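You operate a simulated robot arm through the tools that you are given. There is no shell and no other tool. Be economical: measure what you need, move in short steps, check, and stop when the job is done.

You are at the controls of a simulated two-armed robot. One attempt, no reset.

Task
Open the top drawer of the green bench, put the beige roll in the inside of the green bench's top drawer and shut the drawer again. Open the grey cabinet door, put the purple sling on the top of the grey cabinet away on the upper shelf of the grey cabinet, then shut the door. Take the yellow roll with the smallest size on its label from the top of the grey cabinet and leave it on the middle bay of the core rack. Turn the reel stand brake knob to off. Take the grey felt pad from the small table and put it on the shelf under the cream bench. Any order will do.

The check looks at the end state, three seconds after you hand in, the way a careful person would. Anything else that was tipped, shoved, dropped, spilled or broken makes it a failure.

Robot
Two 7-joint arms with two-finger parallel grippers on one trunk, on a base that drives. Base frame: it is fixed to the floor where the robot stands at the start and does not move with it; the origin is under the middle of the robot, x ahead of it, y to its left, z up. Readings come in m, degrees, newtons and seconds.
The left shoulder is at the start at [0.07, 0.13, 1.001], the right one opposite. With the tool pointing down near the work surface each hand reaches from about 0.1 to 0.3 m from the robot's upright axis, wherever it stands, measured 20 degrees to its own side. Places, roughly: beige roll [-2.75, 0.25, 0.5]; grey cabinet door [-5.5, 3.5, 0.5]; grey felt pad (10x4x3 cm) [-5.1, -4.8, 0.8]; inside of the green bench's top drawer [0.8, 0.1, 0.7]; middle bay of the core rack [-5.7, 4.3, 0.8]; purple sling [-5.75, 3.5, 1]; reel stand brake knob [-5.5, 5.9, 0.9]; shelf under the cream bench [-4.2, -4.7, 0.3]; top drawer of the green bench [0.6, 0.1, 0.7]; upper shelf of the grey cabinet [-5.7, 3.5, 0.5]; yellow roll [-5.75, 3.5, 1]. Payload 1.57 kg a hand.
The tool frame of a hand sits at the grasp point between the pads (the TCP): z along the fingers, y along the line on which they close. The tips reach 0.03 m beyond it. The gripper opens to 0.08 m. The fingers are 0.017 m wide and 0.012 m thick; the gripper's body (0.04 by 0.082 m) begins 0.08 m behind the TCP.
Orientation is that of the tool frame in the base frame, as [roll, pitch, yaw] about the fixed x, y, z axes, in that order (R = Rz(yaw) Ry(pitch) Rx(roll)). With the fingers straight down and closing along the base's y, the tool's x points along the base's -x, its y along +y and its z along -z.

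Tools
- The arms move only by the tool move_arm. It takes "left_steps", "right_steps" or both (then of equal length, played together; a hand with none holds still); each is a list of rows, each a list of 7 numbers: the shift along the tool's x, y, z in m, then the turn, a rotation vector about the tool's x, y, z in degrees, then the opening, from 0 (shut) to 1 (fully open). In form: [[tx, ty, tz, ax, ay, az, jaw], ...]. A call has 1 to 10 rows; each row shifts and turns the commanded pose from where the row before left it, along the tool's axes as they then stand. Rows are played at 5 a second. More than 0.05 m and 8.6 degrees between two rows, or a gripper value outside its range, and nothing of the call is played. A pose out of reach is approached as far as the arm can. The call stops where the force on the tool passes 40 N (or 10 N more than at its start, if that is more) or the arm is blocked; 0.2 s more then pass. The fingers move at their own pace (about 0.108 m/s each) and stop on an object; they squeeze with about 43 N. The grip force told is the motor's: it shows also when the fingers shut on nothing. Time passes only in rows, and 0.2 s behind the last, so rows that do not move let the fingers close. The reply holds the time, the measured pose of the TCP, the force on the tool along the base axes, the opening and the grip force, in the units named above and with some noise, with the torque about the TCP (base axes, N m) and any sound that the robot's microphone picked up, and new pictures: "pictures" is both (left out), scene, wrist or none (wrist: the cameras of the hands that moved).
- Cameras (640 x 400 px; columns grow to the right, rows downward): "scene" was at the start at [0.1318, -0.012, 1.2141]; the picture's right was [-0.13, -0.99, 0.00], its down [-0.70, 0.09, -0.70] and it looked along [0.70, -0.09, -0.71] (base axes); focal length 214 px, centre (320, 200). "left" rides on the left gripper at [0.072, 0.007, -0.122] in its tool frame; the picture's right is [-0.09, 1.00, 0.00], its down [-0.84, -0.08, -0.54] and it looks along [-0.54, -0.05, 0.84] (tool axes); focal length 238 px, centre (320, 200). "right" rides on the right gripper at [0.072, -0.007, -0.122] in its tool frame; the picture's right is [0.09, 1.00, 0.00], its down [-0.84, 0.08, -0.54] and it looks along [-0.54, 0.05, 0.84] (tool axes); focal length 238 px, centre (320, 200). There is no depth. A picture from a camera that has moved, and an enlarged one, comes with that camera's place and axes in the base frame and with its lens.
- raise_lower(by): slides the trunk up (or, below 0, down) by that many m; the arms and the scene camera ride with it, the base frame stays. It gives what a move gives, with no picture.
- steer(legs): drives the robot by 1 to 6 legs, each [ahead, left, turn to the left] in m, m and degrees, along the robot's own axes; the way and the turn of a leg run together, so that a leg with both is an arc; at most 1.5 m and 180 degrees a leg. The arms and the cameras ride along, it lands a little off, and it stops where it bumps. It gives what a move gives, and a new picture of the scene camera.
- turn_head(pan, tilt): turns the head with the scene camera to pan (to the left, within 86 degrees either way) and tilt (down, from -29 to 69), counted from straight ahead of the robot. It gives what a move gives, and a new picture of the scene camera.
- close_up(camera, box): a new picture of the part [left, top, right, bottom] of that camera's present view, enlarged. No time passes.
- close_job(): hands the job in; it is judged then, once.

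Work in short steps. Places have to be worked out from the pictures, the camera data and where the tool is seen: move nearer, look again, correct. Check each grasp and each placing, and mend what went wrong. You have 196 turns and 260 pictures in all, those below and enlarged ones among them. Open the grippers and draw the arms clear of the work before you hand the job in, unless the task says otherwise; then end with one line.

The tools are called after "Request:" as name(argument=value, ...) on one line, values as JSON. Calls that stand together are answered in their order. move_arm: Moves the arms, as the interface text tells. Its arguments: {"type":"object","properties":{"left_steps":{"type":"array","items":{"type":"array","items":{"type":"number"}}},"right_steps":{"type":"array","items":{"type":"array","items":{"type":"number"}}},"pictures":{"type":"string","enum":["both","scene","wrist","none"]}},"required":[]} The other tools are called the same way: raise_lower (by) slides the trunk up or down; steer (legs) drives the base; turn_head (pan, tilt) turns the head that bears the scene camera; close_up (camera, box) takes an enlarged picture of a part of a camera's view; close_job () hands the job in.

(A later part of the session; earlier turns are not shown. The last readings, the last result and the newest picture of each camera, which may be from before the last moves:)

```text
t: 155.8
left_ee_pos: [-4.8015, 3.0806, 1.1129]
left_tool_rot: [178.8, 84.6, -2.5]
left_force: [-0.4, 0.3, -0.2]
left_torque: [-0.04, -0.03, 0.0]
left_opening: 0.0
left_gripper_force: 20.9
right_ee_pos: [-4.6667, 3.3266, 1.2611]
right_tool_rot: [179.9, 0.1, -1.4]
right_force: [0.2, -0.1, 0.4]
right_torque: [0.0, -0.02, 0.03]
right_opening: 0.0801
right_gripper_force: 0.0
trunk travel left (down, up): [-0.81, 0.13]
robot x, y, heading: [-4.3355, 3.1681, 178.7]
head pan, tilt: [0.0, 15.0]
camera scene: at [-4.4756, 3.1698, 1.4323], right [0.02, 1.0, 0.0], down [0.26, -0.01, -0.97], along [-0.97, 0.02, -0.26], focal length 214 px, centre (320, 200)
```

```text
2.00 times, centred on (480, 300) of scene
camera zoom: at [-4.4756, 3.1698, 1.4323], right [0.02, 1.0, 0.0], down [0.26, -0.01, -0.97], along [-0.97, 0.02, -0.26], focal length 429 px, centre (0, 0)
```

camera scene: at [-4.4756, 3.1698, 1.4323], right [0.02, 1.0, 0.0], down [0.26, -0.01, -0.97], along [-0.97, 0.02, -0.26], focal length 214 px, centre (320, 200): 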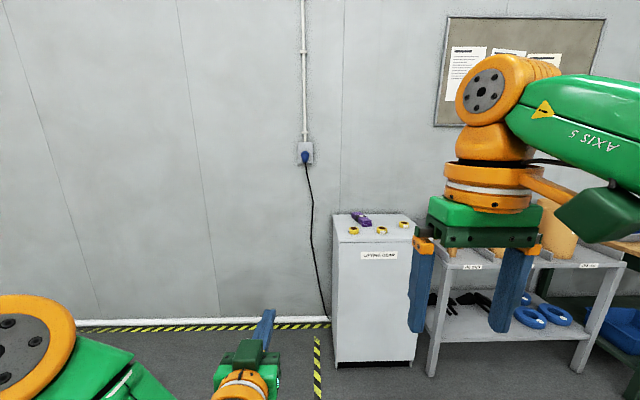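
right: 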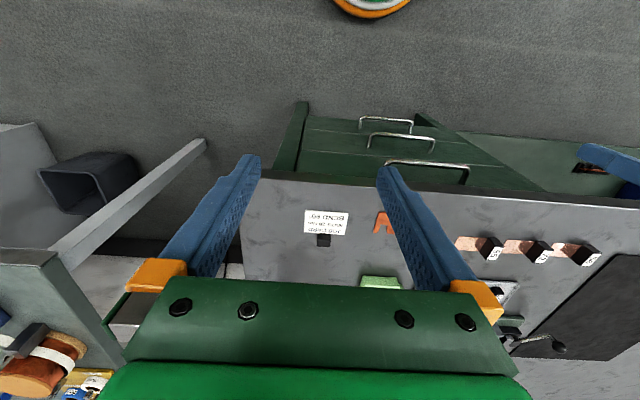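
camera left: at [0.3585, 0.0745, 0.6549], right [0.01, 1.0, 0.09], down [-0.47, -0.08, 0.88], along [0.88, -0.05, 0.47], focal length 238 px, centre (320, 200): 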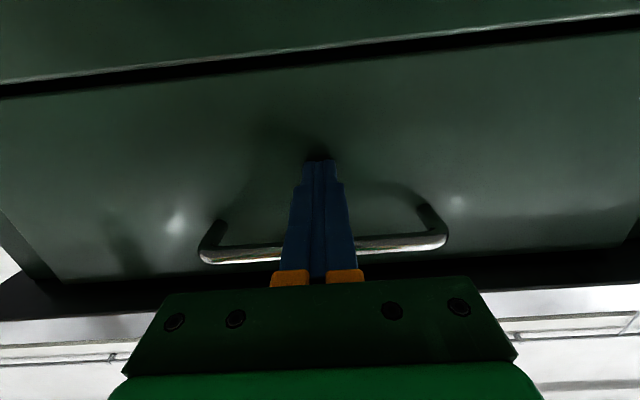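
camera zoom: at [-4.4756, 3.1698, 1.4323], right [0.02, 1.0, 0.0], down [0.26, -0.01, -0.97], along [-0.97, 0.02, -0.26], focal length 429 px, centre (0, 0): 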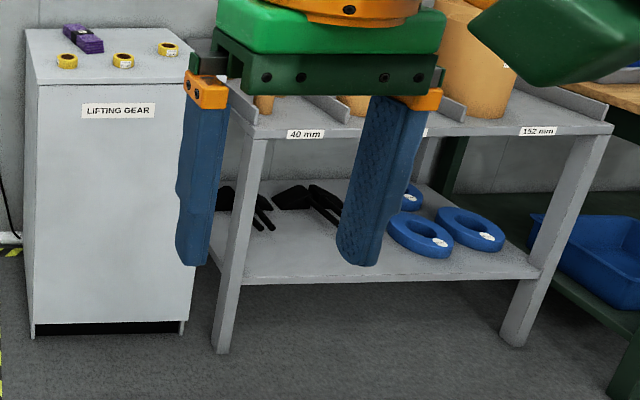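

Two rolls read 0.05 mm and 0.20 mm; the left roll's label faces left. I drive to the cabinet's left side and pan the head to read it.

Request:
steer(legs=[[0.6, 0.42, 1.3]])

Request:
turn_head(pan=-55, tilt=30)

```text
t: 159.8
left_ee_pos: [-5.4086, 2.6476, 1.1122]
left_tool_rot: [178.3, 84.7, -1.5]
left_force: [0.9, -0.7, -0.3]
left_torque: [0.03, -0.01, 0.0]
left_opening: 0.0001
left_gripper_force: 21.1
right_ee_pos: [-5.2798, 2.8978, 1.2614]
right_tool_rot: [179.9, 0.1, 0.0]
right_force: [0.1, -0.7, -0.1]
right_torque: [0.03, 0.04, 0.01]
right_opening: 0.0798
right_gripper_force: 0.1
trunk travel left (down, up): [-0.81, 0.13]
robot x, y, heading: [-4.9403, 2.7478, -180.1]
head pan, tilt: [0.0, 15.0]
camera scene: at [-5.0839, 2.7455, 1.4323], right [0.0, 1.0, 0.0], down [0.26, 0.0, -0.97], along [-0.97, 0.0, -0.26], focal length 214 px, centre (320, 200)
```

scene: 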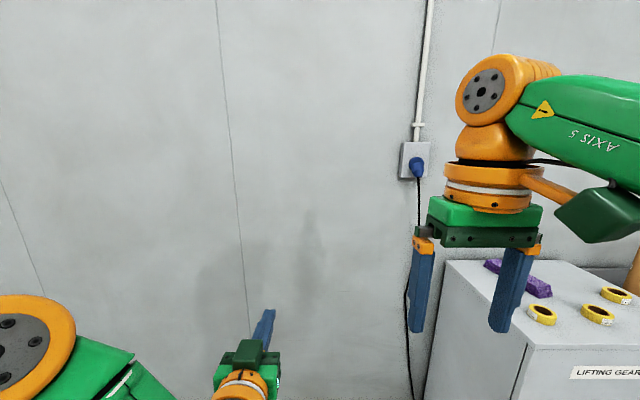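

```text
t: 161.1
left_ee_pos: [-5.4098, 2.648, 1.1109]
left_tool_rot: [178.8, 84.7, -1.1]
left_force: [0.1, 0.8, 0.5]
left_torque: [-0.02, -0.01, 0.0]
left_opening: 0.0
left_gripper_force: 21.4
right_ee_pos: [-5.2797, 2.8974, 1.2622]
right_tool_rot: [179.9, 0.2, 0.0]
right_force: [0.2, 0.3, -0.4]
right_torque: [-0.03, -0.01, 0.0]
right_opening: 0.0798
right_gripper_force: 0.0
trunk travel left (down, up): [-0.81, 0.13]
robot x, y, heading: [-4.9426, 2.7456, -180.2]
head pan, tilt: [-55.0, 30.0]
camera scene: at [-5.0435, 2.8189, 1.408], right [0.82, 0.57, 0.0], down [0.29, -0.41, -0.87], along [-0.5, 0.71, -0.5], focal length 214 px, centre (320, 200)
```

scene: 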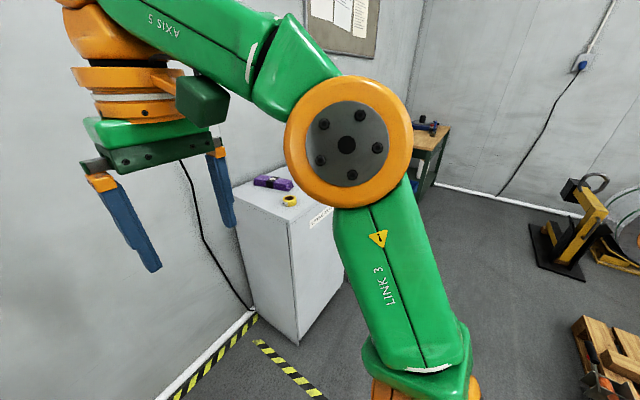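

Request:
close_up(camera="scene", box=[274, 188, 306, 208])

```text
16.00 times, centred on (290, 198) of scene
camera zoom: at [-5.0435, 2.8189, 1.408], right [0.82, 0.57, 0.0], down [0.29, -0.41, -0.87], along [-0.5, 0.71, -0.5], focal length 3432 px, centre (800, 232)
```

zoom: 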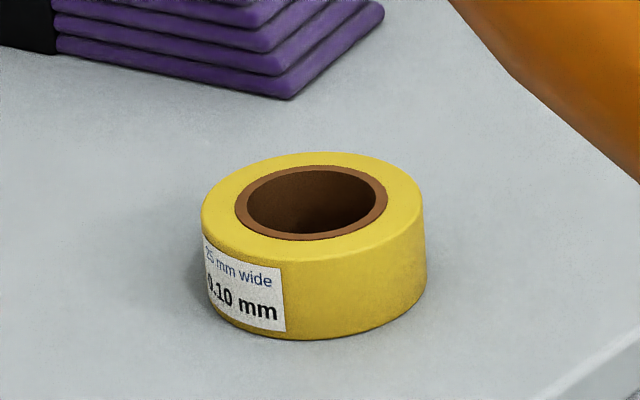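

The left roll reads 0.10 mm, so the 0.05 mm middle roll at about [-5.58, 3.53, 0.957] is the one. I back off, shift in front of the cabinet, and pitch the left hand down 45° with the gripper open.

Request:
steer(legs=[[-0.3, 0, 0], [0, -0.9, 0]])

Request:
move_arm(left_steps=[[0, 0, 0, 0, 8.5, 0, 1], [0, 0, 0, 0, 8.5, 0, 1], [0, 0, 0, 0, 8.5, 0, 1], [0, 0, 0, 0, 8.5, 0, 1], [0, 0, 0, 0, 8, 0, 1], [-0.032, 0, 0.038, 0, 0, 0, 1], [-0.032, 0, 0.038, 0, 0, 0, 1], [-0.032, 0, 0.038, 0, 0, 0, 1]], pictures="none")

Request:
turn_head(pan=0, tilt=35)

```text
t: 167.4
left_ee_pos: [-5.1123, 3.536, 1.1111]
left_tool_rot: [179.3, 84.6, -0.4]
left_force: [0.4, 0.5, 0.4]
left_torque: [0.0, 0.03, -0.03]
left_opening: 0.0002
left_gripper_force: 21.8
right_ee_pos: [-4.9852, 3.786, 1.2622]
right_tool_rot: [-180.0, 0.1, 0.4]
right_force: [0.3, 0.5, -0.4]
right_torque: [0.0, -0.01, 0.0]
right_opening: 0.08
right_gripper_force: 0.1
trunk travel left (down, up): [-0.81, 0.13]
robot x, y, heading: [-4.6457, 3.6356, -179.7]
head pan, tilt: [-55.0, 30.0]
camera scene: at [-4.7472, 3.7088, 1.4081], right [0.81, 0.58, 0.0], down [0.29, -0.41, -0.87], along [-0.5, 0.71, -0.5], focal length 214 px, centre (320, 200)
```

scene: 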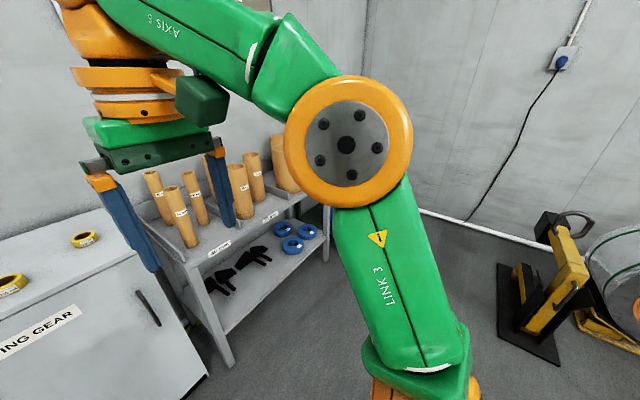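

```text
t: 169.2
left_ee_pos: [-5.2596, 3.5413, 1.0938]
left_tool_rot: [179.8, 42.5, -0.1]
left_force: [0.5, -0.7, 0.5]
left_torque: [-0.02, -0.03, -0.02]
left_opening: 0.08
left_gripper_force: 0.1
right_ee_pos: [-4.9846, 3.7894, 1.2609]
right_tool_rot: [179.8, 0.0, 0.5]
right_force: [0.0, 0.4, 0.2]
right_torque: [-0.03, -0.02, 0.01]
right_opening: 0.0801
right_gripper_force: 0.2
trunk travel left (down, up): [-0.81, 0.13]
robot x, y, heading: [-4.6455, 3.6339, -179.8]
head pan, tilt: [-55.0, 30.0]
```

```text
t: 170.4
left_ee_pos: [-5.26, 3.5384, 1.095]
left_tool_rot: [179.8, 42.5, 0.2]
left_force: [0.5, -0.2, 0.0]
left_torque: [0.02, 0.02, 0.01]
left_opening: 0.0803
left_gripper_force: 0.1
right_ee_pos: [-4.9841, 3.7869, 1.261]
right_tool_rot: [179.9, 0.1, 0.4]
right_force: [-0.4, 0.3, 0.1]
right_torque: [-0.01, -0.01, 0.03]
right_opening: 0.0801
right_gripper_force: 0.0
trunk travel left (down, up): [-0.81, 0.13]
robot x, y, heading: [-4.6495, 3.6356, -179.7]
head pan, tilt: [0.0, 35.0]
camera scene: at [-4.7831, 3.6359, 1.4002], right [-0.01, 1.0, 0.0], down [0.57, 0.0, -0.82], along [-0.82, -0.01, -0.57], focal length 214 px, centre (320, 200)
```

scene: 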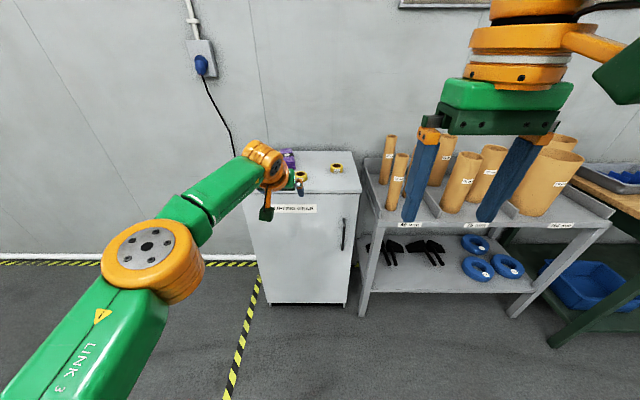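

The door handle is a vertical bar at the door's right side. I take a wrist view for the roll.

Request:
close_up(camera="left", box=[0, 0, 640, 400])

Request:
close_up(camera="scene", box=[240, 130, 400, 230])

```text
1.00 times, centred on (320, 200) of left (not enlarged: the box is as wide or as high as the picture)
camera zoom: at [-5.1235, 3.5308, 1.1356], right [-0.06, -1.0, 0.06], down [-0.25, 0.08, 0.97], along [-0.97, 0.04, -0.25], focal length 238 px, centre (320, 200)
```

zoom: 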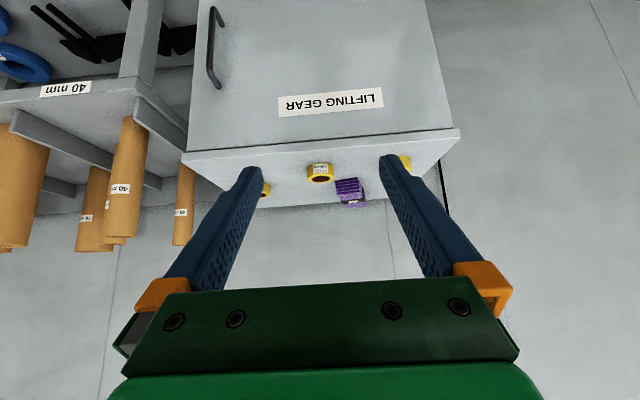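

```text
4.00 times, centred on (320, 180) of scene
camera zoom: at [-4.7831, 3.6359, 1.4002], right [-0.01, 1.0, 0.0], down [0.57, 0.0, -0.82], along [-0.82, -0.01, -0.57], focal length 858 px, centre (320, 280)
```

zoom: 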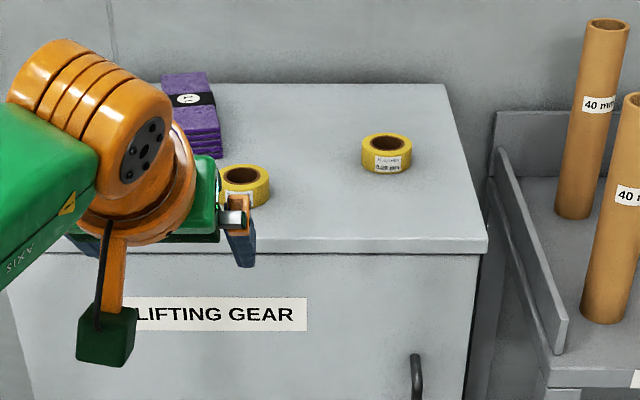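

Roll fixed at about [-5.585, 3.545]. I drive 0.31 m ahead at this height, lower part way, and check.

Request:
steer(legs=[[0.31, -0.006, 0]])

Request:
raise_lower(by=-0.08)

Request:
close_up(camera="left", box=[0, 0, 640, 400])

```text
t: 172.5
left_ee_pos: [-5.5683, 3.5403, 1.0958]
left_tool_rot: [180.0, 42.8, 0.2]
left_force: [-0.2, 0.1, 0.9]
left_torque: [-0.01, 0.0, -0.02]
left_opening: 0.0802
left_gripper_force: 0.1
right_ee_pos: [-5.2914, 3.7918, 1.2606]
right_tool_rot: [179.8, 0.3, 0.2]
right_force: [0.1, 0.4, 0.0]
right_torque: [0.0, 0.01, -0.01]
right_opening: 0.0799
right_gripper_force: 0.1
trunk travel left (down, up): [-0.81, 0.13]
robot x, y, heading: [-4.9579, 3.6417, -179.8]
head pan, tilt: [0.0, 35.0]
camera scene: at [-5.0898, 3.6398, 1.4005], right [-0.01, 1.0, 0.0], down [0.57, 0.0, -0.82], along [-0.82, 0.0, -0.57], focal length 214 px, centre (320, 200)
```

scene: 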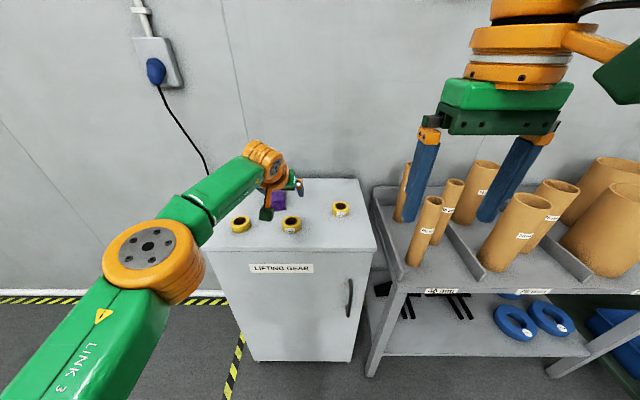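

```text
t: 173.7
left_ee_pos: [-5.5692, 3.5412, 1.0148]
left_tool_rot: [180.0, 42.5, 0.2]
left_force: [-0.3, -0.1, -0.5]
left_torque: [0.03, -0.01, -0.02]
left_opening: 0.0799
left_gripper_force: 0.1
right_ee_pos: [-5.2936, 3.7915, 1.181]
right_tool_rot: [179.8, 0.2, 0.3]
right_force: [-0.4, 0.2, -0.1]
right_torque: [-0.01, 0.01, 0.0]
right_opening: 0.0798
right_gripper_force: 0.0
trunk travel left (down, up): [-0.73, 0.21]
robot x, y, heading: [-4.9569, 3.6404, -180.0]
head pan, tilt: [0.0, 35.0]
```

```text
1.00 times, centred on (320, 200) of left (not enlarged: the box is as wide or as high as the picture)
camera zoom: at [-5.4331, 3.535, 1.0557], right [-0.06, -1.0, 0.06], down [-0.25, 0.08, 0.97], along [-0.97, 0.04, -0.25], focal length 238 px, centre (320, 200)
```

zoom: 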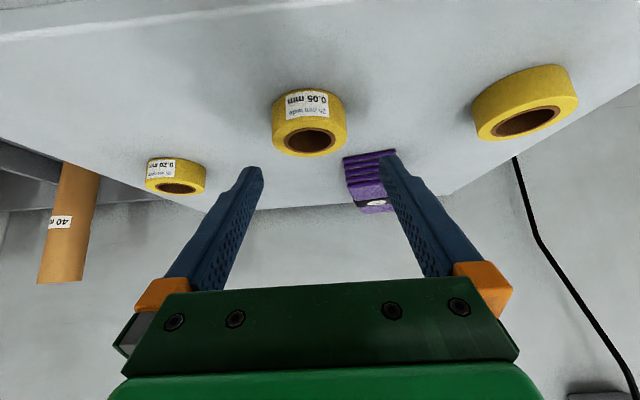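

I correct by 6 mm in y and 14 mm forward, and lower 0.035 m, then check again.

Request:
move_arm(left_steps=[[-0.0103, -0.006, 0.0095, 0, 0, 0, 1]], pictures="none")

Request:
raise_lower(by=-0.035)

Request:
close_up(camera="left", box=[0, 0, 640, 400])

```text
t: 174.1
left_ee_pos: [-5.5737, 3.5455, 1.0117]
left_tool_rot: [179.8, 42.5, 0.2]
left_force: [-0.4, 0.4, -0.4]
left_torque: [-0.05, -0.01, 0.01]
left_opening: 0.08
left_gripper_force: 0.0
left hand out of reach, approached as far as the arm can: row 1
right_ee_pos: [-5.2939, 3.7921, 1.181]
right_tool_rot: [180.0, 0.2, 0.4]
right_force: [-0.1, -0.5, -0.7]
right_torque: [-0.02, 0.0, -0.02]
right_opening: 0.08
right_gripper_force: 0.0
trunk travel left (down, up): [-0.73, 0.21]
robot x, y, heading: [-4.9574, 3.6424, -179.9]
head pan, tilt: [0.0, 35.0]
```

```text
t: 174.9
left_ee_pos: [-5.5728, 3.5458, 0.9768]
left_tool_rot: [179.9, 42.6, 0.1]
left_force: [0.3, 0.3, 0.2]
left_torque: [0.01, 0.01, -0.01]
left_opening: 0.0801
left_gripper_force: 0.0
right_ee_pos: [-5.2938, 3.791, 1.1475]
right_tool_rot: [179.9, 0.3, 0.4]
right_force: [0.0, -0.6, 0.4]
right_torque: [-0.01, 0.01, -0.01]
right_opening: 0.0803
right_gripper_force: 0.0
trunk travel left (down, up): [-0.695, 0.245]
robot x, y, heading: [-4.9576, 3.6414, -179.8]
head pan, tilt: [0.0, 35.0]
```

```text
1.00 times, centred on (320, 200) of left (not enlarged: the box is as wide or as high as the picture)
camera zoom: at [-5.4369, 3.5386, 1.0176], right [-0.06, -1.0, 0.06], down [-0.25, 0.08, 0.97], along [-0.97, 0.04, -0.25], focal length 238 px, centre (320, 200)
```

zoom: 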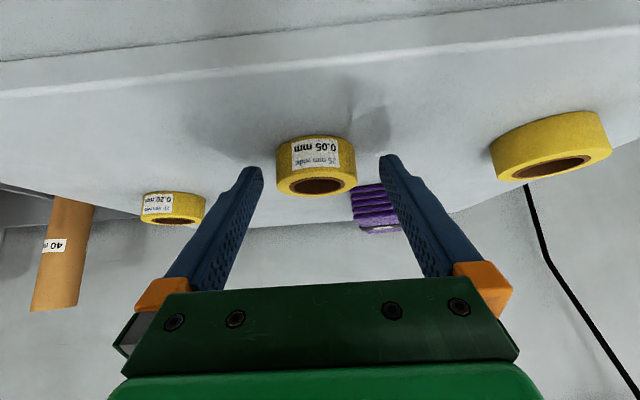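

The ring is aligned but about 2 cm further on. I drive 0.02 m ahead and lower 4 mm, then close.

Request:
steer(legs=[[0.02, 0, 0]])

Request:
raise_lower(by=-0.006)

Request:
close_up(camera="left", box=[0, 0, 640, 400])

```text
t: 175.7
left_ee_pos: [-5.59, 3.5458, 0.979]
left_tool_rot: [180.0, 42.8, 0.2]
left_force: [0.0, 0.6, 1.1]
left_torque: [-0.03, 0.01, -0.03]
left_opening: 0.08
left_gripper_force: 0.1
right_ee_pos: [-5.31, 3.7925, 1.1471]
right_tool_rot: [180.0, 0.5, 0.3]
right_force: [0.6, 0.8, -0.6]
right_torque: [0.03, 0.07, 0.0]
right_opening: 0.0799
right_gripper_force: 0.1
trunk travel left (down, up): [-0.695, 0.245]
robot x, y, heading: [-4.9768, 3.6421, -179.6]
head pan, tilt: [0.0, 35.0]
camera scene: at [-5.1084, 3.6397, 1.2857], right [-0.01, 1.0, 0.0], down [0.57, 0.0, -0.82], along [-0.82, 0.0, -0.57], focal length 214 px, centre (320, 200)
```

scene: 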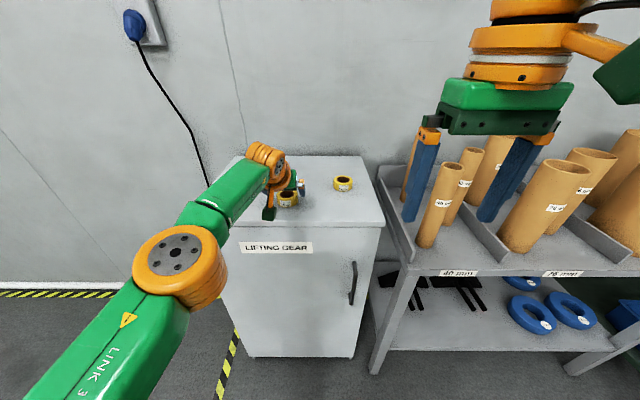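

```text
t: 176.2
left_ee_pos: [-5.5919, 3.5451, 0.9706]
left_tool_rot: [179.9, 42.6, 0.2]
left_force: [-0.2, 0.2, -0.2]
left_torque: [-0.04, -0.02, 0.0]
left_opening: 0.0799
left_gripper_force: 0.2
right_ee_pos: [-5.3122, 3.7914, 1.1416]
right_tool_rot: [179.9, 0.2, 0.4]
right_force: [-0.1, -0.6, 0.0]
right_torque: [-0.02, 0.02, 0.01]
right_opening: 0.08
right_gripper_force: 0.1
trunk travel left (down, up): [-0.689, 0.251]
robot x, y, heading: [-4.9765, 3.6473, -179.7]
head pan, tilt: [0.0, 35.0]
```

```text
1.00 times, centred on (320, 200) of left (not enlarged: the box is as wide or as high as the picture)
camera zoom: at [-5.4566, 3.5387, 1.012], right [-0.06, -1.0, 0.06], down [-0.25, 0.08, 0.97], along [-0.97, 0.04, -0.25], focal length 238 px, centre (320, 200)
```

zoom: 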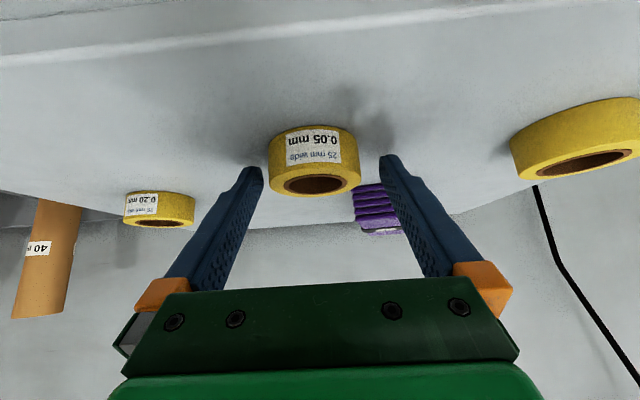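

The ring is well placed between the fingertips; closing now.

Request:
move_arm(left_steps=[[0, 0, 0.003, 0, 0, 0, 0], [0, 0, 0, 0, 0, 0, 0], [0, 0, 0, 0, 0, 0, 0], [0, 0, 0, 0, 0, 0, 0]], pictures="none")

Request:
raise_lower(by=0.12)

Request:
close_up(camera="left", box=[0, 0, 640, 400])

```text
t: 177.2
left_ee_pos: [-5.5921, 3.5454, 0.9695]
left_tool_rot: [179.9, 42.8, 0.1]
left_force: [-6.1, -0.6, 15.9]
left_torque: [0.19, 0.01, 0.08]
left_opening: 0.0567
left_gripper_force: 43.2
right_ee_pos: [-5.3109, 3.7929, 1.1411]
right_tool_rot: [180.0, 0.3, 0.3]
right_force: [-0.3, 0.5, 0.1]
right_torque: [0.04, 0.02, -0.02]
right_opening: 0.0801
right_gripper_force: 0.0
trunk travel left (down, up): [-0.689, 0.251]
robot x, y, heading: [-4.9786, 3.642, -179.7]
head pan, tilt: [0.0, 35.0]
```

```text
t: 178.7
left_ee_pos: [-5.594, 3.5458, 1.0873]
left_tool_rot: [179.9, 42.7, 0.2]
left_force: [-0.1, 0.0, -0.8]
left_torque: [-0.03, -0.04, -0.02]
left_opening: 0.0568
left_gripper_force: 43.0
right_ee_pos: [-5.3148, 3.7924, 1.261]
right_tool_rot: [179.9, 0.2, 0.4]
right_force: [-0.4, -0.9, -0.1]
right_torque: [0.0, -0.01, 0.01]
right_opening: 0.0801
right_gripper_force: 0.1
trunk travel left (down, up): [-0.809, 0.131]
robot x, y, heading: [-4.9771, 3.6405, -179.6]
head pan, tilt: [0.0, 35.0]
```

```text
1.00 times, centred on (320, 200) of left (not enlarged: the box is as wide or as high as the picture)
camera zoom: at [-5.4582, 3.5382, 1.1281], right [-0.06, -1.0, 0.06], down [-0.25, 0.08, 0.97], along [-0.97, 0.04, -0.25], focal length 238 px, centre (320, 200)
```

zoom: 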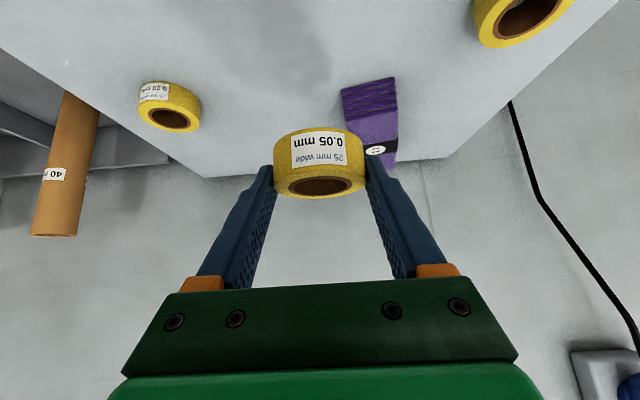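

The 0.05 mm roll is held. I back off 0.35 m and move 0.75 m to the right to face the rack.

Request:
steer(legs=[[-0.35, 0, 0], [0, -0.75, 0]])

Request:
close_up(camera="left", box=[0, 0, 640, 400])

```text
t: 184.7
left_ee_pos: [-5.2502, 4.3007, 1.0858]
left_tool_rot: [179.9, 42.7, 0.5]
left_force: [-0.6, -0.6, -1.1]
left_torque: [0.03, 0.0, 0.04]
left_opening: 0.0562
left_gripper_force: 41.9
right_ee_pos: [-4.9705, 4.5474, 1.2601]
right_tool_rot: [180.0, 0.3, 0.6]
right_force: [-1.8, -0.5, 0.1]
right_torque: [0.03, 0.0, -0.01]
right_opening: 0.0801
right_gripper_force: 0.0
trunk travel left (down, up): [-0.809, 0.131]
robot x, y, heading: [-4.6295, 4.3993, -179.4]
head pan, tilt: [0.0, 35.0]
camera scene: at [-4.7693, 4.3966, 1.3992], right [-0.01, 1.0, 0.0], down [0.57, 0.01, -0.82], along [-0.82, -0.01, -0.57], focal length 214 px, centre (320, 200)
```

scene: 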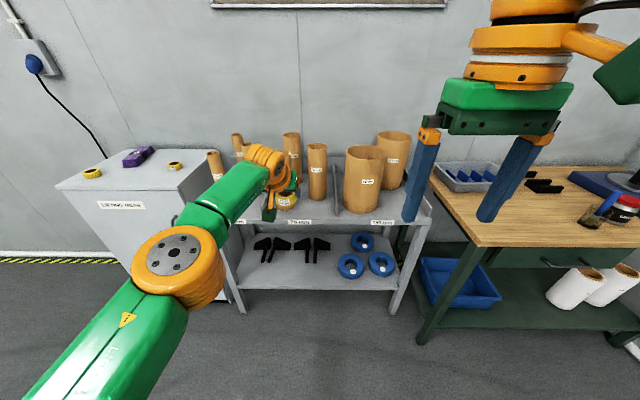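

```text
1.00 times, centred on (320, 200) of left (not enlarged: the box is as wide or as high as the picture)
camera zoom: at [-5.1141, 4.2938, 1.1281], right [-0.06, -1.0, 0.06], down [-0.25, 0.08, 0.97], along [-0.97, 0.04, -0.25], focal length 238 px, centre (320, 200)
```

zoom: 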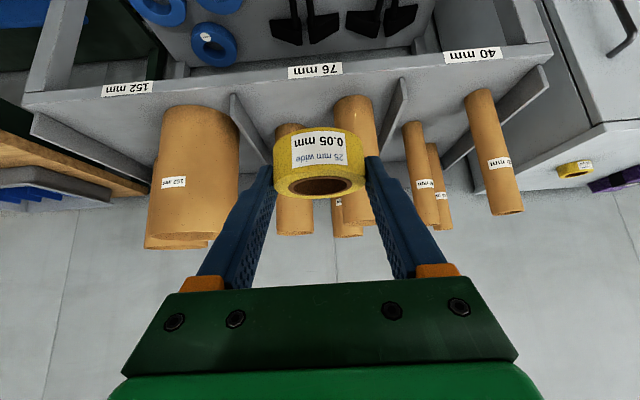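

Middle bay (76 mm) spans y≈4.14–4.47, shelf z≈0.795; free space lies in front of the rear core around [-5.56, 4.365]. I drive 0.065 m right and 0.2 m ahead and re-check.

Request:
steer(legs=[[0.2, -0.065, -0.5]])

Request:
close_up(camera="left", box=[0, 0, 640, 400])

```text
t: 186.3
left_ee_pos: [-5.4503, 4.3702, 1.0875]
left_tool_rot: [179.9, 42.7, 0.1]
left_force: [-0.1, -0.4, 0.3]
left_torque: [0.0, 0.0, 0.03]
left_opening: 0.0565
left_gripper_force: 43.1
right_ee_pos: [-5.168, 4.6151, 1.2614]
right_tool_rot: [-180.0, 0.4, 0.1]
right_force: [0.4, -0.8, -0.7]
right_torque: [-0.03, 0.0, 0.01]
right_opening: 0.0802
right_gripper_force: 0.1
trunk travel left (down, up): [-0.809, 0.131]
robot x, y, heading: [-4.8322, 4.4643, -179.7]
head pan, tilt: [0.0, 35.0]
camera scene: at [-4.967, 4.4622, 1.3996], right [0.0, 1.0, 0.0], down [0.57, 0.0, -0.82], along [-0.82, 0.0, -0.57], focal length 214 px, centre (320, 200)
```

scene: 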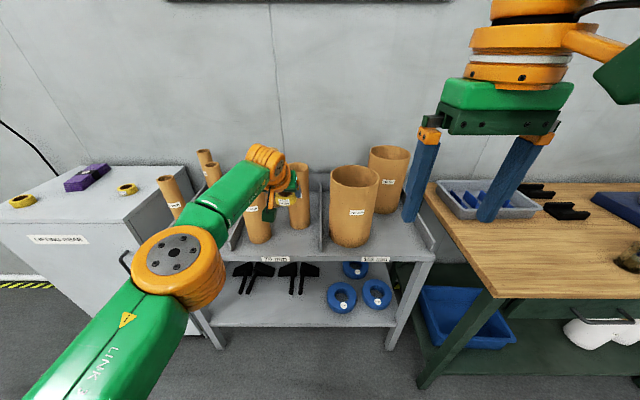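

```text
1.00 times, centred on (320, 200) of left (not enlarged: the box is as wide or as high as the picture)
camera zoom: at [-5.3133, 4.3621, 1.1296], right [-0.07, -1.0, 0.06], down [-0.25, 0.08, 0.97], along [-0.97, 0.05, -0.25], focal length 238 px, centre (320, 200)
```

zoom: 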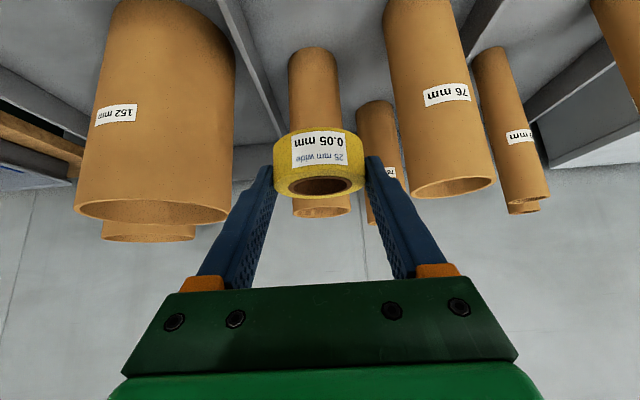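

Spot in front of the rear core is clear. I drive 0.092 m ahead and lower the trunk 0.23 m.

Request:
steer(legs=[[0.092, 0, 0]])

Request:
raise_lower(by=-0.15)

Request:
close_up(camera="left", box=[0, 0, 640, 400])

```text
t: 187.5
left_ee_pos: [-5.5402, 4.3688, 1.0912]
left_tool_rot: [179.8, 42.9, 0.2]
left_force: [0.9, -0.5, -0.2]
left_torque: [0.02, 0.01, 0.01]
left_opening: 0.0564
left_gripper_force: 43.3
right_ee_pos: [-5.2585, 4.6149, 1.2614]
right_tool_rot: [179.9, 0.5, 0.1]
right_force: [0.8, 0.4, -0.9]
right_torque: [-0.02, 0.05, 0.0]
right_opening: 0.0801
right_gripper_force: 0.1
trunk travel left (down, up): [-0.809, 0.131]
robot x, y, heading: [-4.9293, 4.466, -180.2]
head pan, tilt: [0.0, 35.0]
camera scene: at [-5.0572, 4.4631, 1.3999], right [0.0, 1.0, 0.0], down [0.57, 0.0, -0.82], along [-0.82, 0.0, -0.57], focal length 214 px, centre (320, 200)
```

scene: 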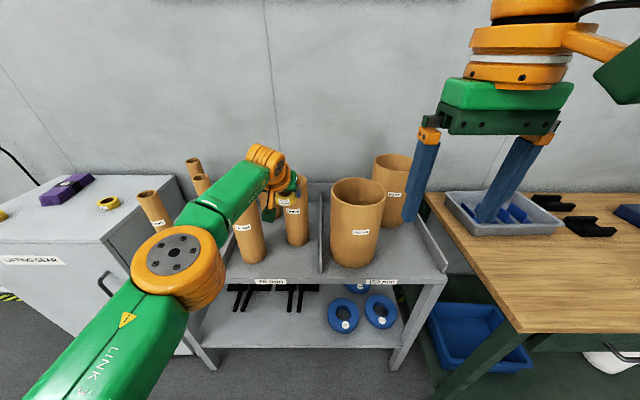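

```text
t: 189.2
left_ee_pos: [-5.545, 4.3698, 0.9365]
left_tool_rot: [179.9, 42.5, 0.1]
left_force: [0.2, 1.1, -0.9]
left_torque: [0.01, 0.03, -0.01]
left_opening: 0.0565
left_gripper_force: 43.5
right_ee_pos: [-5.2651, 4.6143, 1.1105]
right_tool_rot: [179.8, 0.2, 0.1]
right_force: [-0.8, -0.7, 0.7]
right_torque: [-0.01, 0.01, -0.01]
right_opening: 0.0801
right_gripper_force: 0.2
trunk travel left (down, up): [-0.659, 0.281]
robot x, y, heading: [-4.927, 4.4611, -179.8]
head pan, tilt: [0.0, 35.0]
```

```text
1.00 times, centred on (320, 200) of left (not enlarged: the box is as wide or as high as the picture)
camera zoom: at [-5.4089, 4.3627, 0.9784], right [-0.07, -1.0, 0.06], down [-0.25, 0.08, 0.97], along [-0.97, 0.05, -0.25], focal length 238 px, centre (320, 200)
```

zoom: 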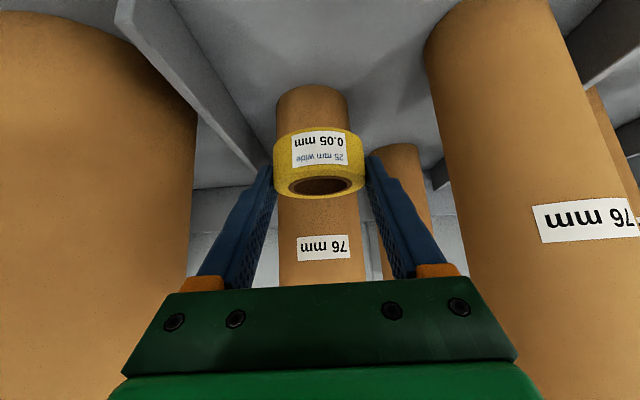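

Clear on all sides. I lower 0.085 m more, then in small steps until contact.

Request:
raise_lower(by=-0.085)

Request:
close_up(camera="left", box=[0, 0, 640, 400])

```text
t: 190.4
left_ee_pos: [-5.5448, 4.3693, 0.8517]
left_tool_rot: [179.9, 42.5, 0.0]
left_force: [0.6, -0.1, -0.5]
left_torque: [-0.02, 0.01, 0.02]
left_opening: 0.0565
left_gripper_force: 42.6
right_ee_pos: [-5.2647, 4.6154, 1.0248]
right_tool_rot: [179.9, 0.2, 0.1]
right_force: [-0.2, 0.2, -0.1]
right_torque: [0.0, 0.01, -0.02]
right_opening: 0.08
right_gripper_force: 0.0
trunk travel left (down, up): [-0.574, 0.366]
robot x, y, heading: [-4.9264, 4.4633, -180.1]
head pan, tilt: [0.0, 35.0]
```

```text
1.00 times, centred on (320, 200) of left (not enlarged: the box is as wide or as high as the picture)
camera zoom: at [-5.4089, 4.3627, 0.8933], right [-0.07, -1.0, 0.06], down [-0.25, 0.08, 0.97], along [-0.97, 0.05, -0.25], focal length 238 px, centre (320, 200)
```

zoom: 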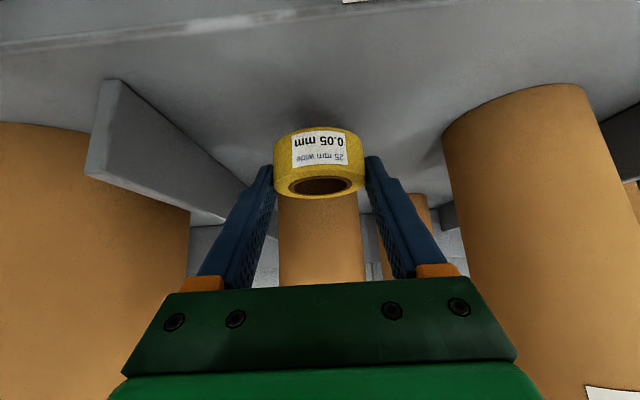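

Close above the shelf. I lower in 1 cm trunk steps watching the force.

Request:
raise_lower(by=-0.012)

Request:
raise_lower(by=-0.008)

```text
t: 191.0
left_ee_pos: [-5.5459, 4.3703, 0.8395]
left_tool_rot: [179.9, 42.6, 0.1]
left_force: [-0.5, 0.1, -1.3]
left_torque: [-0.02, 0.01, 0.03]
left_opening: 0.0564
left_gripper_force: 42.3
right_ee_pos: [-5.2641, 4.6149, 1.0131]
right_tool_rot: [180.0, 0.2, 0.1]
right_force: [0.2, -0.8, 0.6]
right_torque: [0.02, 0.0, -0.02]
right_opening: 0.0799
right_gripper_force: 0.1
trunk travel left (down, up): [-0.562, 0.378]
robot x, y, heading: [-4.9288, 4.4632, -180.0]
head pan, tilt: [0.0, 35.0]
```

```text
t: 191.6
left_ee_pos: [-5.5451, 4.3704, 0.8328]
left_tool_rot: [179.9, 42.8, 0.1]
left_force: [1.2, -0.3, -0.5]
left_torque: [0.0, -0.02, 0.07]
left_opening: 0.0564
left_gripper_force: 43.1
right_ee_pos: [-5.2643, 4.6153, 1.0057]
right_tool_rot: [179.8, 0.2, 0.0]
right_force: [0.4, 0.9, -0.1]
right_torque: [0.0, 0.02, 0.01]
right_opening: 0.0798
right_gripper_force: 0.1
trunk travel left (down, up): [-0.554, 0.386]
robot x, y, heading: [-4.9244, 4.4675, -179.8]
head pan, tilt: [0.0, 35.0]
```

Request:
raise_lower(by=-0.007)

Request:
raise_lower(by=-0.005)

```text
t: 192.2
left_ee_pos: [-5.5438, 4.3696, 0.8291]
left_tool_rot: [179.9, 43.2, 0.1]
left_force: [-7.1, 0.2, 21.4]
left_torque: [0.15, -0.18, 0.03]
left_opening: 0.0561
left_gripper_force: 42.5
right_ee_pos: [-5.2616, 4.6164, 1.0006]
right_tool_rot: [179.9, 0.5, 0.2]
right_force: [-0.7, -1.1, -0.6]
right_torque: [-0.01, 0.0, 0.03]
right_opening: 0.0801
right_gripper_force: 0.0
trunk travel left (down, up): [-0.547, 0.393]
robot x, y, heading: [-4.9282, 4.4675, -179.9]
head pan, tilt: [0.0, 35.0]
```

```text
t: 192.9
left_ee_pos: [-5.5431, 4.3702, 0.827]
left_tool_rot: [180.0, 43.6, 0.2]
left_force: [-0.8, 0.3, 15.6]
left_torque: [0.11, -0.12, -0.08]
left_opening: 0.0565
left_gripper_force: 42.9
right_ee_pos: [-5.2603, 4.6168, 0.9947]
right_tool_rot: [179.9, 0.4, 0.2]
right_force: [0.6, 0.1, 0.0]
right_torque: [0.01, 0.02, 0.0]
right_opening: 0.0799
right_gripper_force: 0.0
trunk travel left (down, up): [-0.542, 0.398]
robot x, y, heading: [-4.9259, 4.4659, -179.8]
head pan, tilt: [0.0, 35.0]
stopped: the force on the tool passed its limit at 40 N (the readings are from after the stop); the commanded pose is now the measured one
```

The roll is on the shelf. I open, rise straight up 0.25 m, and check.

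Request:
move_arm(left_steps=[[0, 0, 0, 0, 0, 0, 1], [0, 0, 0, 0, 0, 0, 1], [0, 0, 0, 0, 0, 0, 1]], pictures="none")

Request:
raise_lower(by=0.12)

Request:
close_up(camera="left", box=[0, 0, 640, 400])

```text
t: 193.7
left_ee_pos: [-5.5418, 4.3701, 0.8279]
left_tool_rot: [180.0, 43.5, 0.3]
left_force: [-0.2, -2.9, 20.3]
left_torque: [-0.1, 0.32, 0.66]
left_opening: 0.0782
left_gripper_force: 0.1
right_ee_pos: [-5.2587, 4.6156, 0.9958]
right_tool_rot: [179.8, 0.6, 0.2]
right_force: [-0.7, 0.1, -0.3]
right_torque: [-0.01, 0.01, 0.0]
right_opening: 0.0798
right_gripper_force: 0.1
trunk travel left (down, up): [-0.542, 0.398]
robot x, y, heading: [-4.9274, 4.4656, -180.1]
head pan, tilt: [0.0, 35.0]
```

```text
t: 195.2
left_ee_pos: [-5.5463, 4.3693, 0.9439]
left_tool_rot: [-179.9, 43.1, 0.2]
left_force: [0.0, 0.6, 0.2]
left_torque: [0.0, 0.01, 0.01]
left_opening: 0.0801
left_gripper_force: 0.1
right_ee_pos: [-5.2653, 4.6161, 1.1141]
right_tool_rot: [179.9, 0.2, 0.0]
right_force: [0.4, -0.7, -0.4]
right_torque: [0.03, 0.0, -0.01]
right_opening: 0.0797
right_gripper_force: 0.0
trunk travel left (down, up): [-0.662, 0.278]
robot x, y, heading: [-4.9242, 4.4624, -180.0]
head pan, tilt: [0.0, 35.0]
```

```text
1.00 times, centred on (320, 200) of left (not enlarged: the box is as wide or as high as the picture)
camera zoom: at [-5.4101, 4.3625, 0.983], right [-0.06, -1.0, 0.06], down [-0.24, 0.08, 0.97], along [-0.97, 0.05, -0.25], focal length 238 px, centre (320, 200)
```

zoom: 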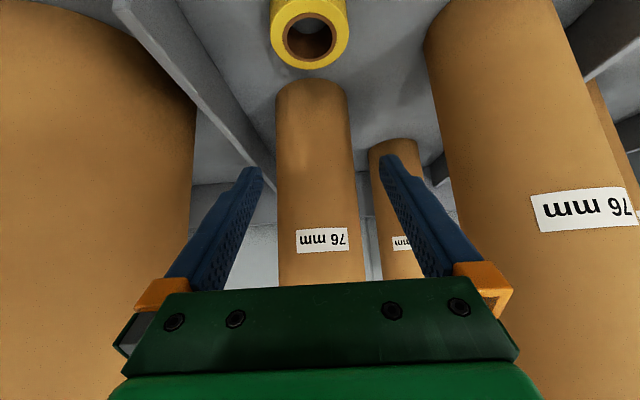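

The roll sits flat in the middle bay. Next the cabinet door: its vertical handle is near [-5.44, 3.715, 0.68–0.85]. I back off, shift 0.65 m left and lower to handle height.

Request:
steer(legs=[[-0.3, 0, 0], [0, 0.65, 0]])

Request:
raise_lower(by=-0.17)

Request:
close_up(camera="left", box=[0, 0, 640, 400])

```text
t: 200.4
left_ee_pos: [-5.2518, 3.7299, 0.9441]
left_tool_rot: [179.9, 43.1, -0.5]
left_force: [-0.9, -0.4, 0.5]
left_torque: [0.01, 0.0, -0.01]
left_opening: 0.0804
left_gripper_force: 0.1
right_ee_pos: [-4.9677, 3.9713, 1.1142]
right_tool_rot: [179.8, 0.2, -0.5]
right_force: [0.2, 0.3, 0.2]
right_torque: [-0.02, -0.04, -0.02]
right_opening: 0.0798
right_gripper_force: 0.0
trunk travel left (down, up): [-0.662, 0.278]
robot x, y, heading: [-4.6345, 3.8158, 179.5]
head pan, tilt: [0.0, 35.0]
camera scene: at [-4.7681, 3.8166, 1.2525], right [0.01, 1.0, 0.0], down [0.57, -0.01, -0.82], along [-0.82, 0.01, -0.57], focal length 214 px, centre (320, 200)
```

scene: 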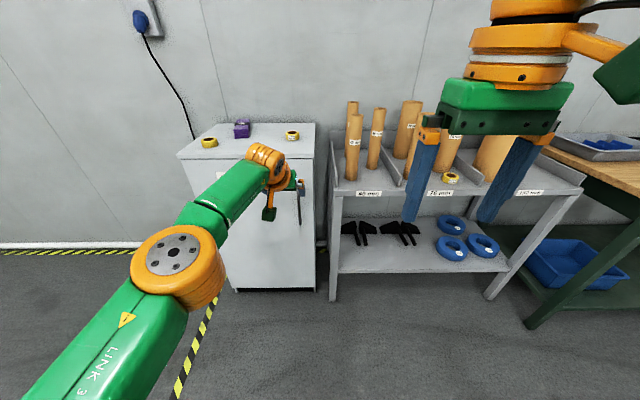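

```text
t: 202.4
left_ee_pos: [-5.2522, 3.7282, 0.7736]
left_tool_rot: [-179.9, 43.0, -0.6]
left_force: [-0.9, -0.2, 0.9]
left_torque: [0.0, -0.04, 0.0]
left_opening: 0.0801
left_gripper_force: 0.0
right_ee_pos: [-4.9667, 3.9709, 0.9438]
right_tool_rot: [179.8, 0.2, -0.4]
right_force: [-0.6, -0.1, -0.3]
right_torque: [0.03, 0.0, 0.0]
right_opening: 0.0799
right_gripper_force: 0.0
trunk travel left (down, up): [-0.492, 0.448]
robot x, y, heading: [-4.6319, 3.8171, 179.5]
head pan, tilt: [0.0, 35.0]
```

```text
1.00 times, centred on (320, 200) of left (not enlarged: the box is as wide or as high as the picture)
camera zoom: at [-5.1154, 3.7196, 0.8132], right [-0.08, -1.0, 0.06], down [-0.24, 0.08, 0.97], along [-0.97, 0.06, -0.25], focal length 238 px, centre (320, 200)
```

zoom: 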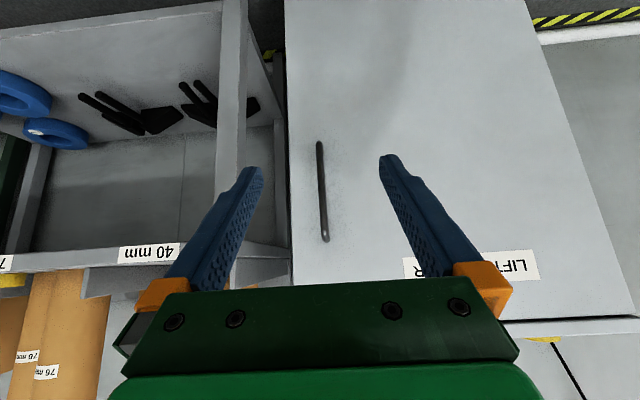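

Handle centre seems near z≈0.71, y≈3.736. I lower 0.05 m and drive ahead 0.12 m to measure again.

Request:
raise_lower(by=-0.05)

Request:
steer(legs=[[0.12, -0.008, 0.5]])

Request:
close_up(camera="left", box=[0, 0, 640, 400])

```text
t: 203.3
left_ee_pos: [-5.2525, 3.7287, 0.7245]
left_tool_rot: [-179.9, 43.1, -0.5]
left_force: [-0.2, -0.5, -0.7]
left_torque: [-0.01, 0.0, 0.01]
left_opening: 0.08
left_gripper_force: 0.0
right_ee_pos: [-4.9665, 3.9704, 0.8932]
right_tool_rot: [179.8, 0.2, -0.4]
right_force: [-0.4, -0.3, -0.1]
right_torque: [-0.01, -0.02, 0.02]
right_opening: 0.08
right_gripper_force: 0.1
trunk travel left (down, up): [-0.442, 0.498]
robot x, y, heading: [-4.6323, 3.8166, 179.7]
head pan, tilt: [0.0, 35.0]
```

```text
t: 204.5
left_ee_pos: [-5.3696, 3.7313, 0.7236]
left_tool_rot: [180.0, 43.1, -0.1]
left_force: [0.4, -0.4, 0.5]
left_torque: [0.01, 0.0, -0.02]
left_opening: 0.08
left_gripper_force: 0.1
right_ee_pos: [-5.0858, 3.9756, 0.8931]
right_tool_rot: [179.9, 0.2, 0.0]
right_force: [0.2, -0.2, -0.5]
right_torque: [0.02, 0.0, 0.03]
right_opening: 0.08
right_gripper_force: 0.1
trunk travel left (down, up): [-0.442, 0.498]
robot x, y, heading: [-4.7489, 3.8285, 180.0]
head pan, tilt: [0.0, 35.0]
camera scene: at [-4.8861, 3.8233, 1.0325], right [0.0, 1.0, 0.0], down [0.57, 0.0, -0.82], along [-0.82, 0.0, -0.57], focal length 214 px, centre (320, 200)
```

scene: 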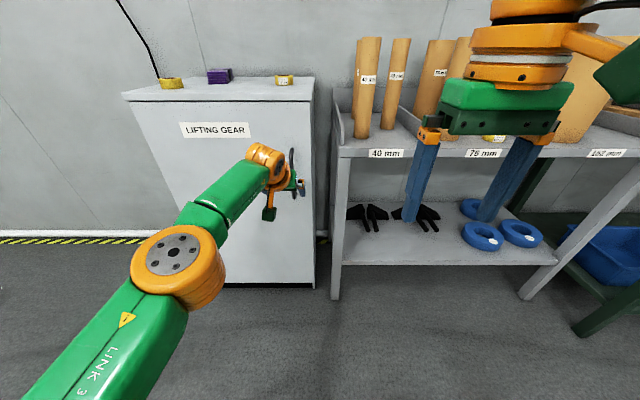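

```text
1.00 times, centred on (320, 200) of left (not enlarged: the box is as wide or as high as the picture)
camera zoom: at [-5.2326, 3.7236, 0.763], right [-0.07, -1.0, 0.06], down [-0.24, 0.08, 0.97], along [-0.97, 0.05, -0.25], focal length 238 px, centre (320, 200)
```

zoom: 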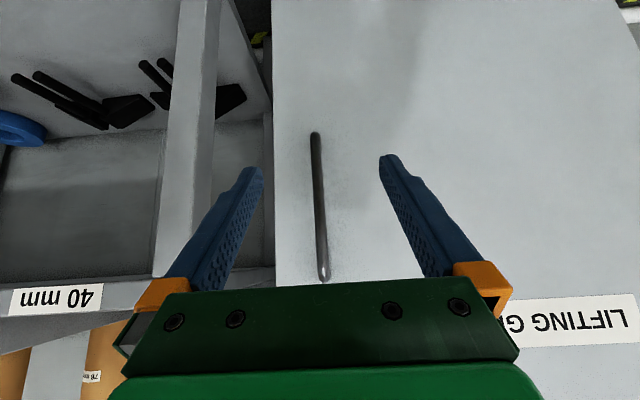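

The bar is at x≈-5.474, y≈3.738, z 0.63–0.78. I drive ahead 0.093 m and check before closing.

Request:
steer(legs=[[0.093, -0.006, 0]])

Request:
close_up(camera="left", box=[0, 0, 640, 400])

```text
t: 205.6
left_ee_pos: [-5.4639, 3.7379, 0.723]
left_tool_rot: [-179.9, 43.1, -0.1]
left_force: [0.1, -0.7, -0.9]
left_torque: [0.04, 0.01, -0.01]
left_opening: 0.0799
left_gripper_force: 0.0
right_ee_pos: [-5.1798, 3.9816, 0.895]
right_tool_rot: [179.8, 0.3, 0.0]
right_force: [-0.2, 0.4, 0.2]
right_torque: [0.01, -0.01, -0.03]
right_opening: 0.0801
right_gripper_force: 0.1
trunk travel left (down, up): [-0.442, 0.498]
robot x, y, heading: [-4.8428, 3.8307, 180.0]
head pan, tilt: [0.0, 35.0]
camera scene: at [-4.9798, 3.8293, 1.0325], right [0.0, 1.0, 0.0], down [0.57, 0.0, -0.82], along [-0.82, 0.0, -0.57], focal length 214 px, centre (320, 200)
```

scene: 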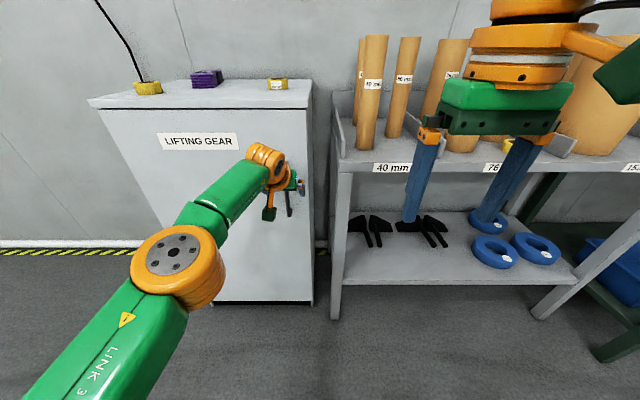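

```text
1.00 times, centred on (320, 200) of left (not enlarged: the box is as wide or as high as the picture)
camera zoom: at [-5.3262, 3.7296, 0.763], right [-0.07, -1.0, 0.06], down [-0.24, 0.08, 0.97], along [-0.97, 0.05, -0.25], focal length 238 px, centre (320, 200)
```

zoom: 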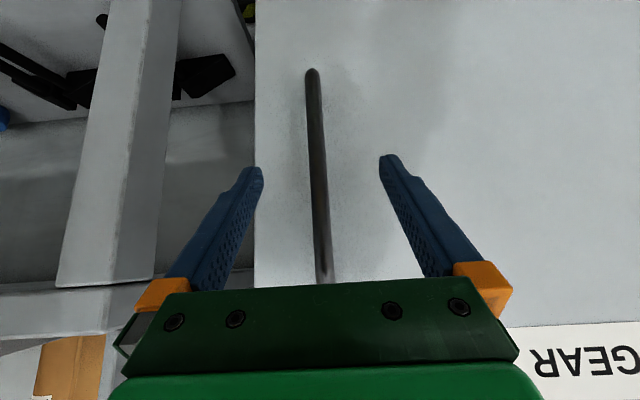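

The bar is between the fingers; closing.

Request:
move_arm(left_steps=[[0, 0, 0, 0, 0, 0, 0], [0, 0, 0, 0, 0, 0, 0], [0, 0, 0, 0, 0, 0, 0], [0, 0, 0, 0, 0, 0, 0]], pictures="wrist")

```text
t: 206.6
left_ee_pos: [-5.4628, 3.7389, 0.7238]
left_tool_rot: [179.9, 43.2, -0.2]
left_force: [0.6, 3.7, 0.3]
left_torque: [0.09, 0.01, -0.07]
left_opening: 0.0117
left_gripper_force: 28.7
right_ee_pos: [-5.1801, 3.9836, 0.892]
right_tool_rot: [179.9, 0.1, 0.0]
right_force: [-0.7, -0.1, -0.3]
right_torque: [0.02, 0.03, -0.03]
right_opening: 0.0801
right_gripper_force: 0.0
trunk travel left (down, up): [-0.442, 0.498]
robot x, y, heading: [-4.8421, 3.8288, 180.2]
head pan, tilt: [0.0, 35.0]
camera left: at [-5.3258, 3.7307, 0.7635], right [-0.07, -1.0, 0.06], down [-0.24, 0.08, 0.97], along [-0.97, 0.05, -0.25], focal length 238 px, centre (320, 200)
```

left: 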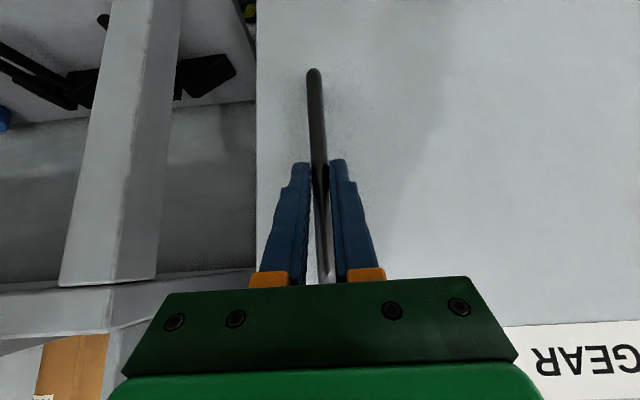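

Gripped (0.0117). The door hinges on its left edge near (-5.51, 3.31); I swing it by driving in an arc about the hinge, 30° first.

Request:
steer(legs=[[-0.09, 0.117, -10], [-0.09, 0.117, -10], [-0.09, 0.117, -10]])

```text
t: 209.9
left_ee_pos: [-5.2591, 3.6529, 0.7228]
left_tool_rot: [-180.0, 43.0, -30.1]
left_force: [1.2, 2.0, 0.4]
left_torque: [-0.07, -0.13, -0.12]
left_opening: 0.0117
left_gripper_force: 29.1
right_ee_pos: [-4.8915, 3.7231, 0.8933]
right_tool_rot: [179.9, 0.1, -30.1]
right_force: [0.2, -1.1, 0.0]
right_torque: [-0.01, -0.02, -0.02]
right_opening: 0.0799
right_gripper_force: 0.0
trunk travel left (down, up): [-0.442, 0.498]
robot x, y, heading: [-4.6706, 3.4193, 149.7]
head pan, tilt: [0.0, 35.0]
camera scene: at [-4.7937, 3.491, 1.0325], right [0.5, 0.87, 0.0], down [0.5, -0.29, -0.82], along [-0.71, 0.41, -0.57], focal length 214 px, centre (320, 200)
```

scene: 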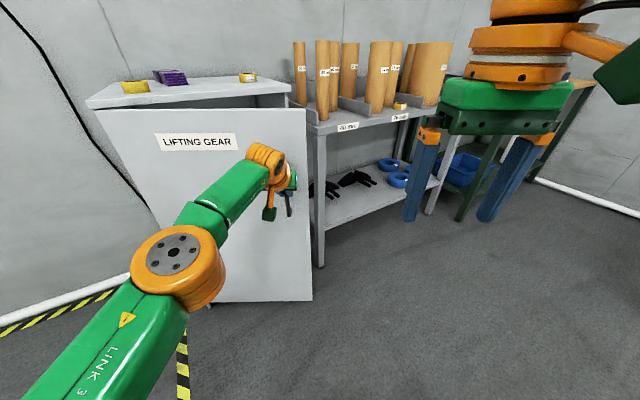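

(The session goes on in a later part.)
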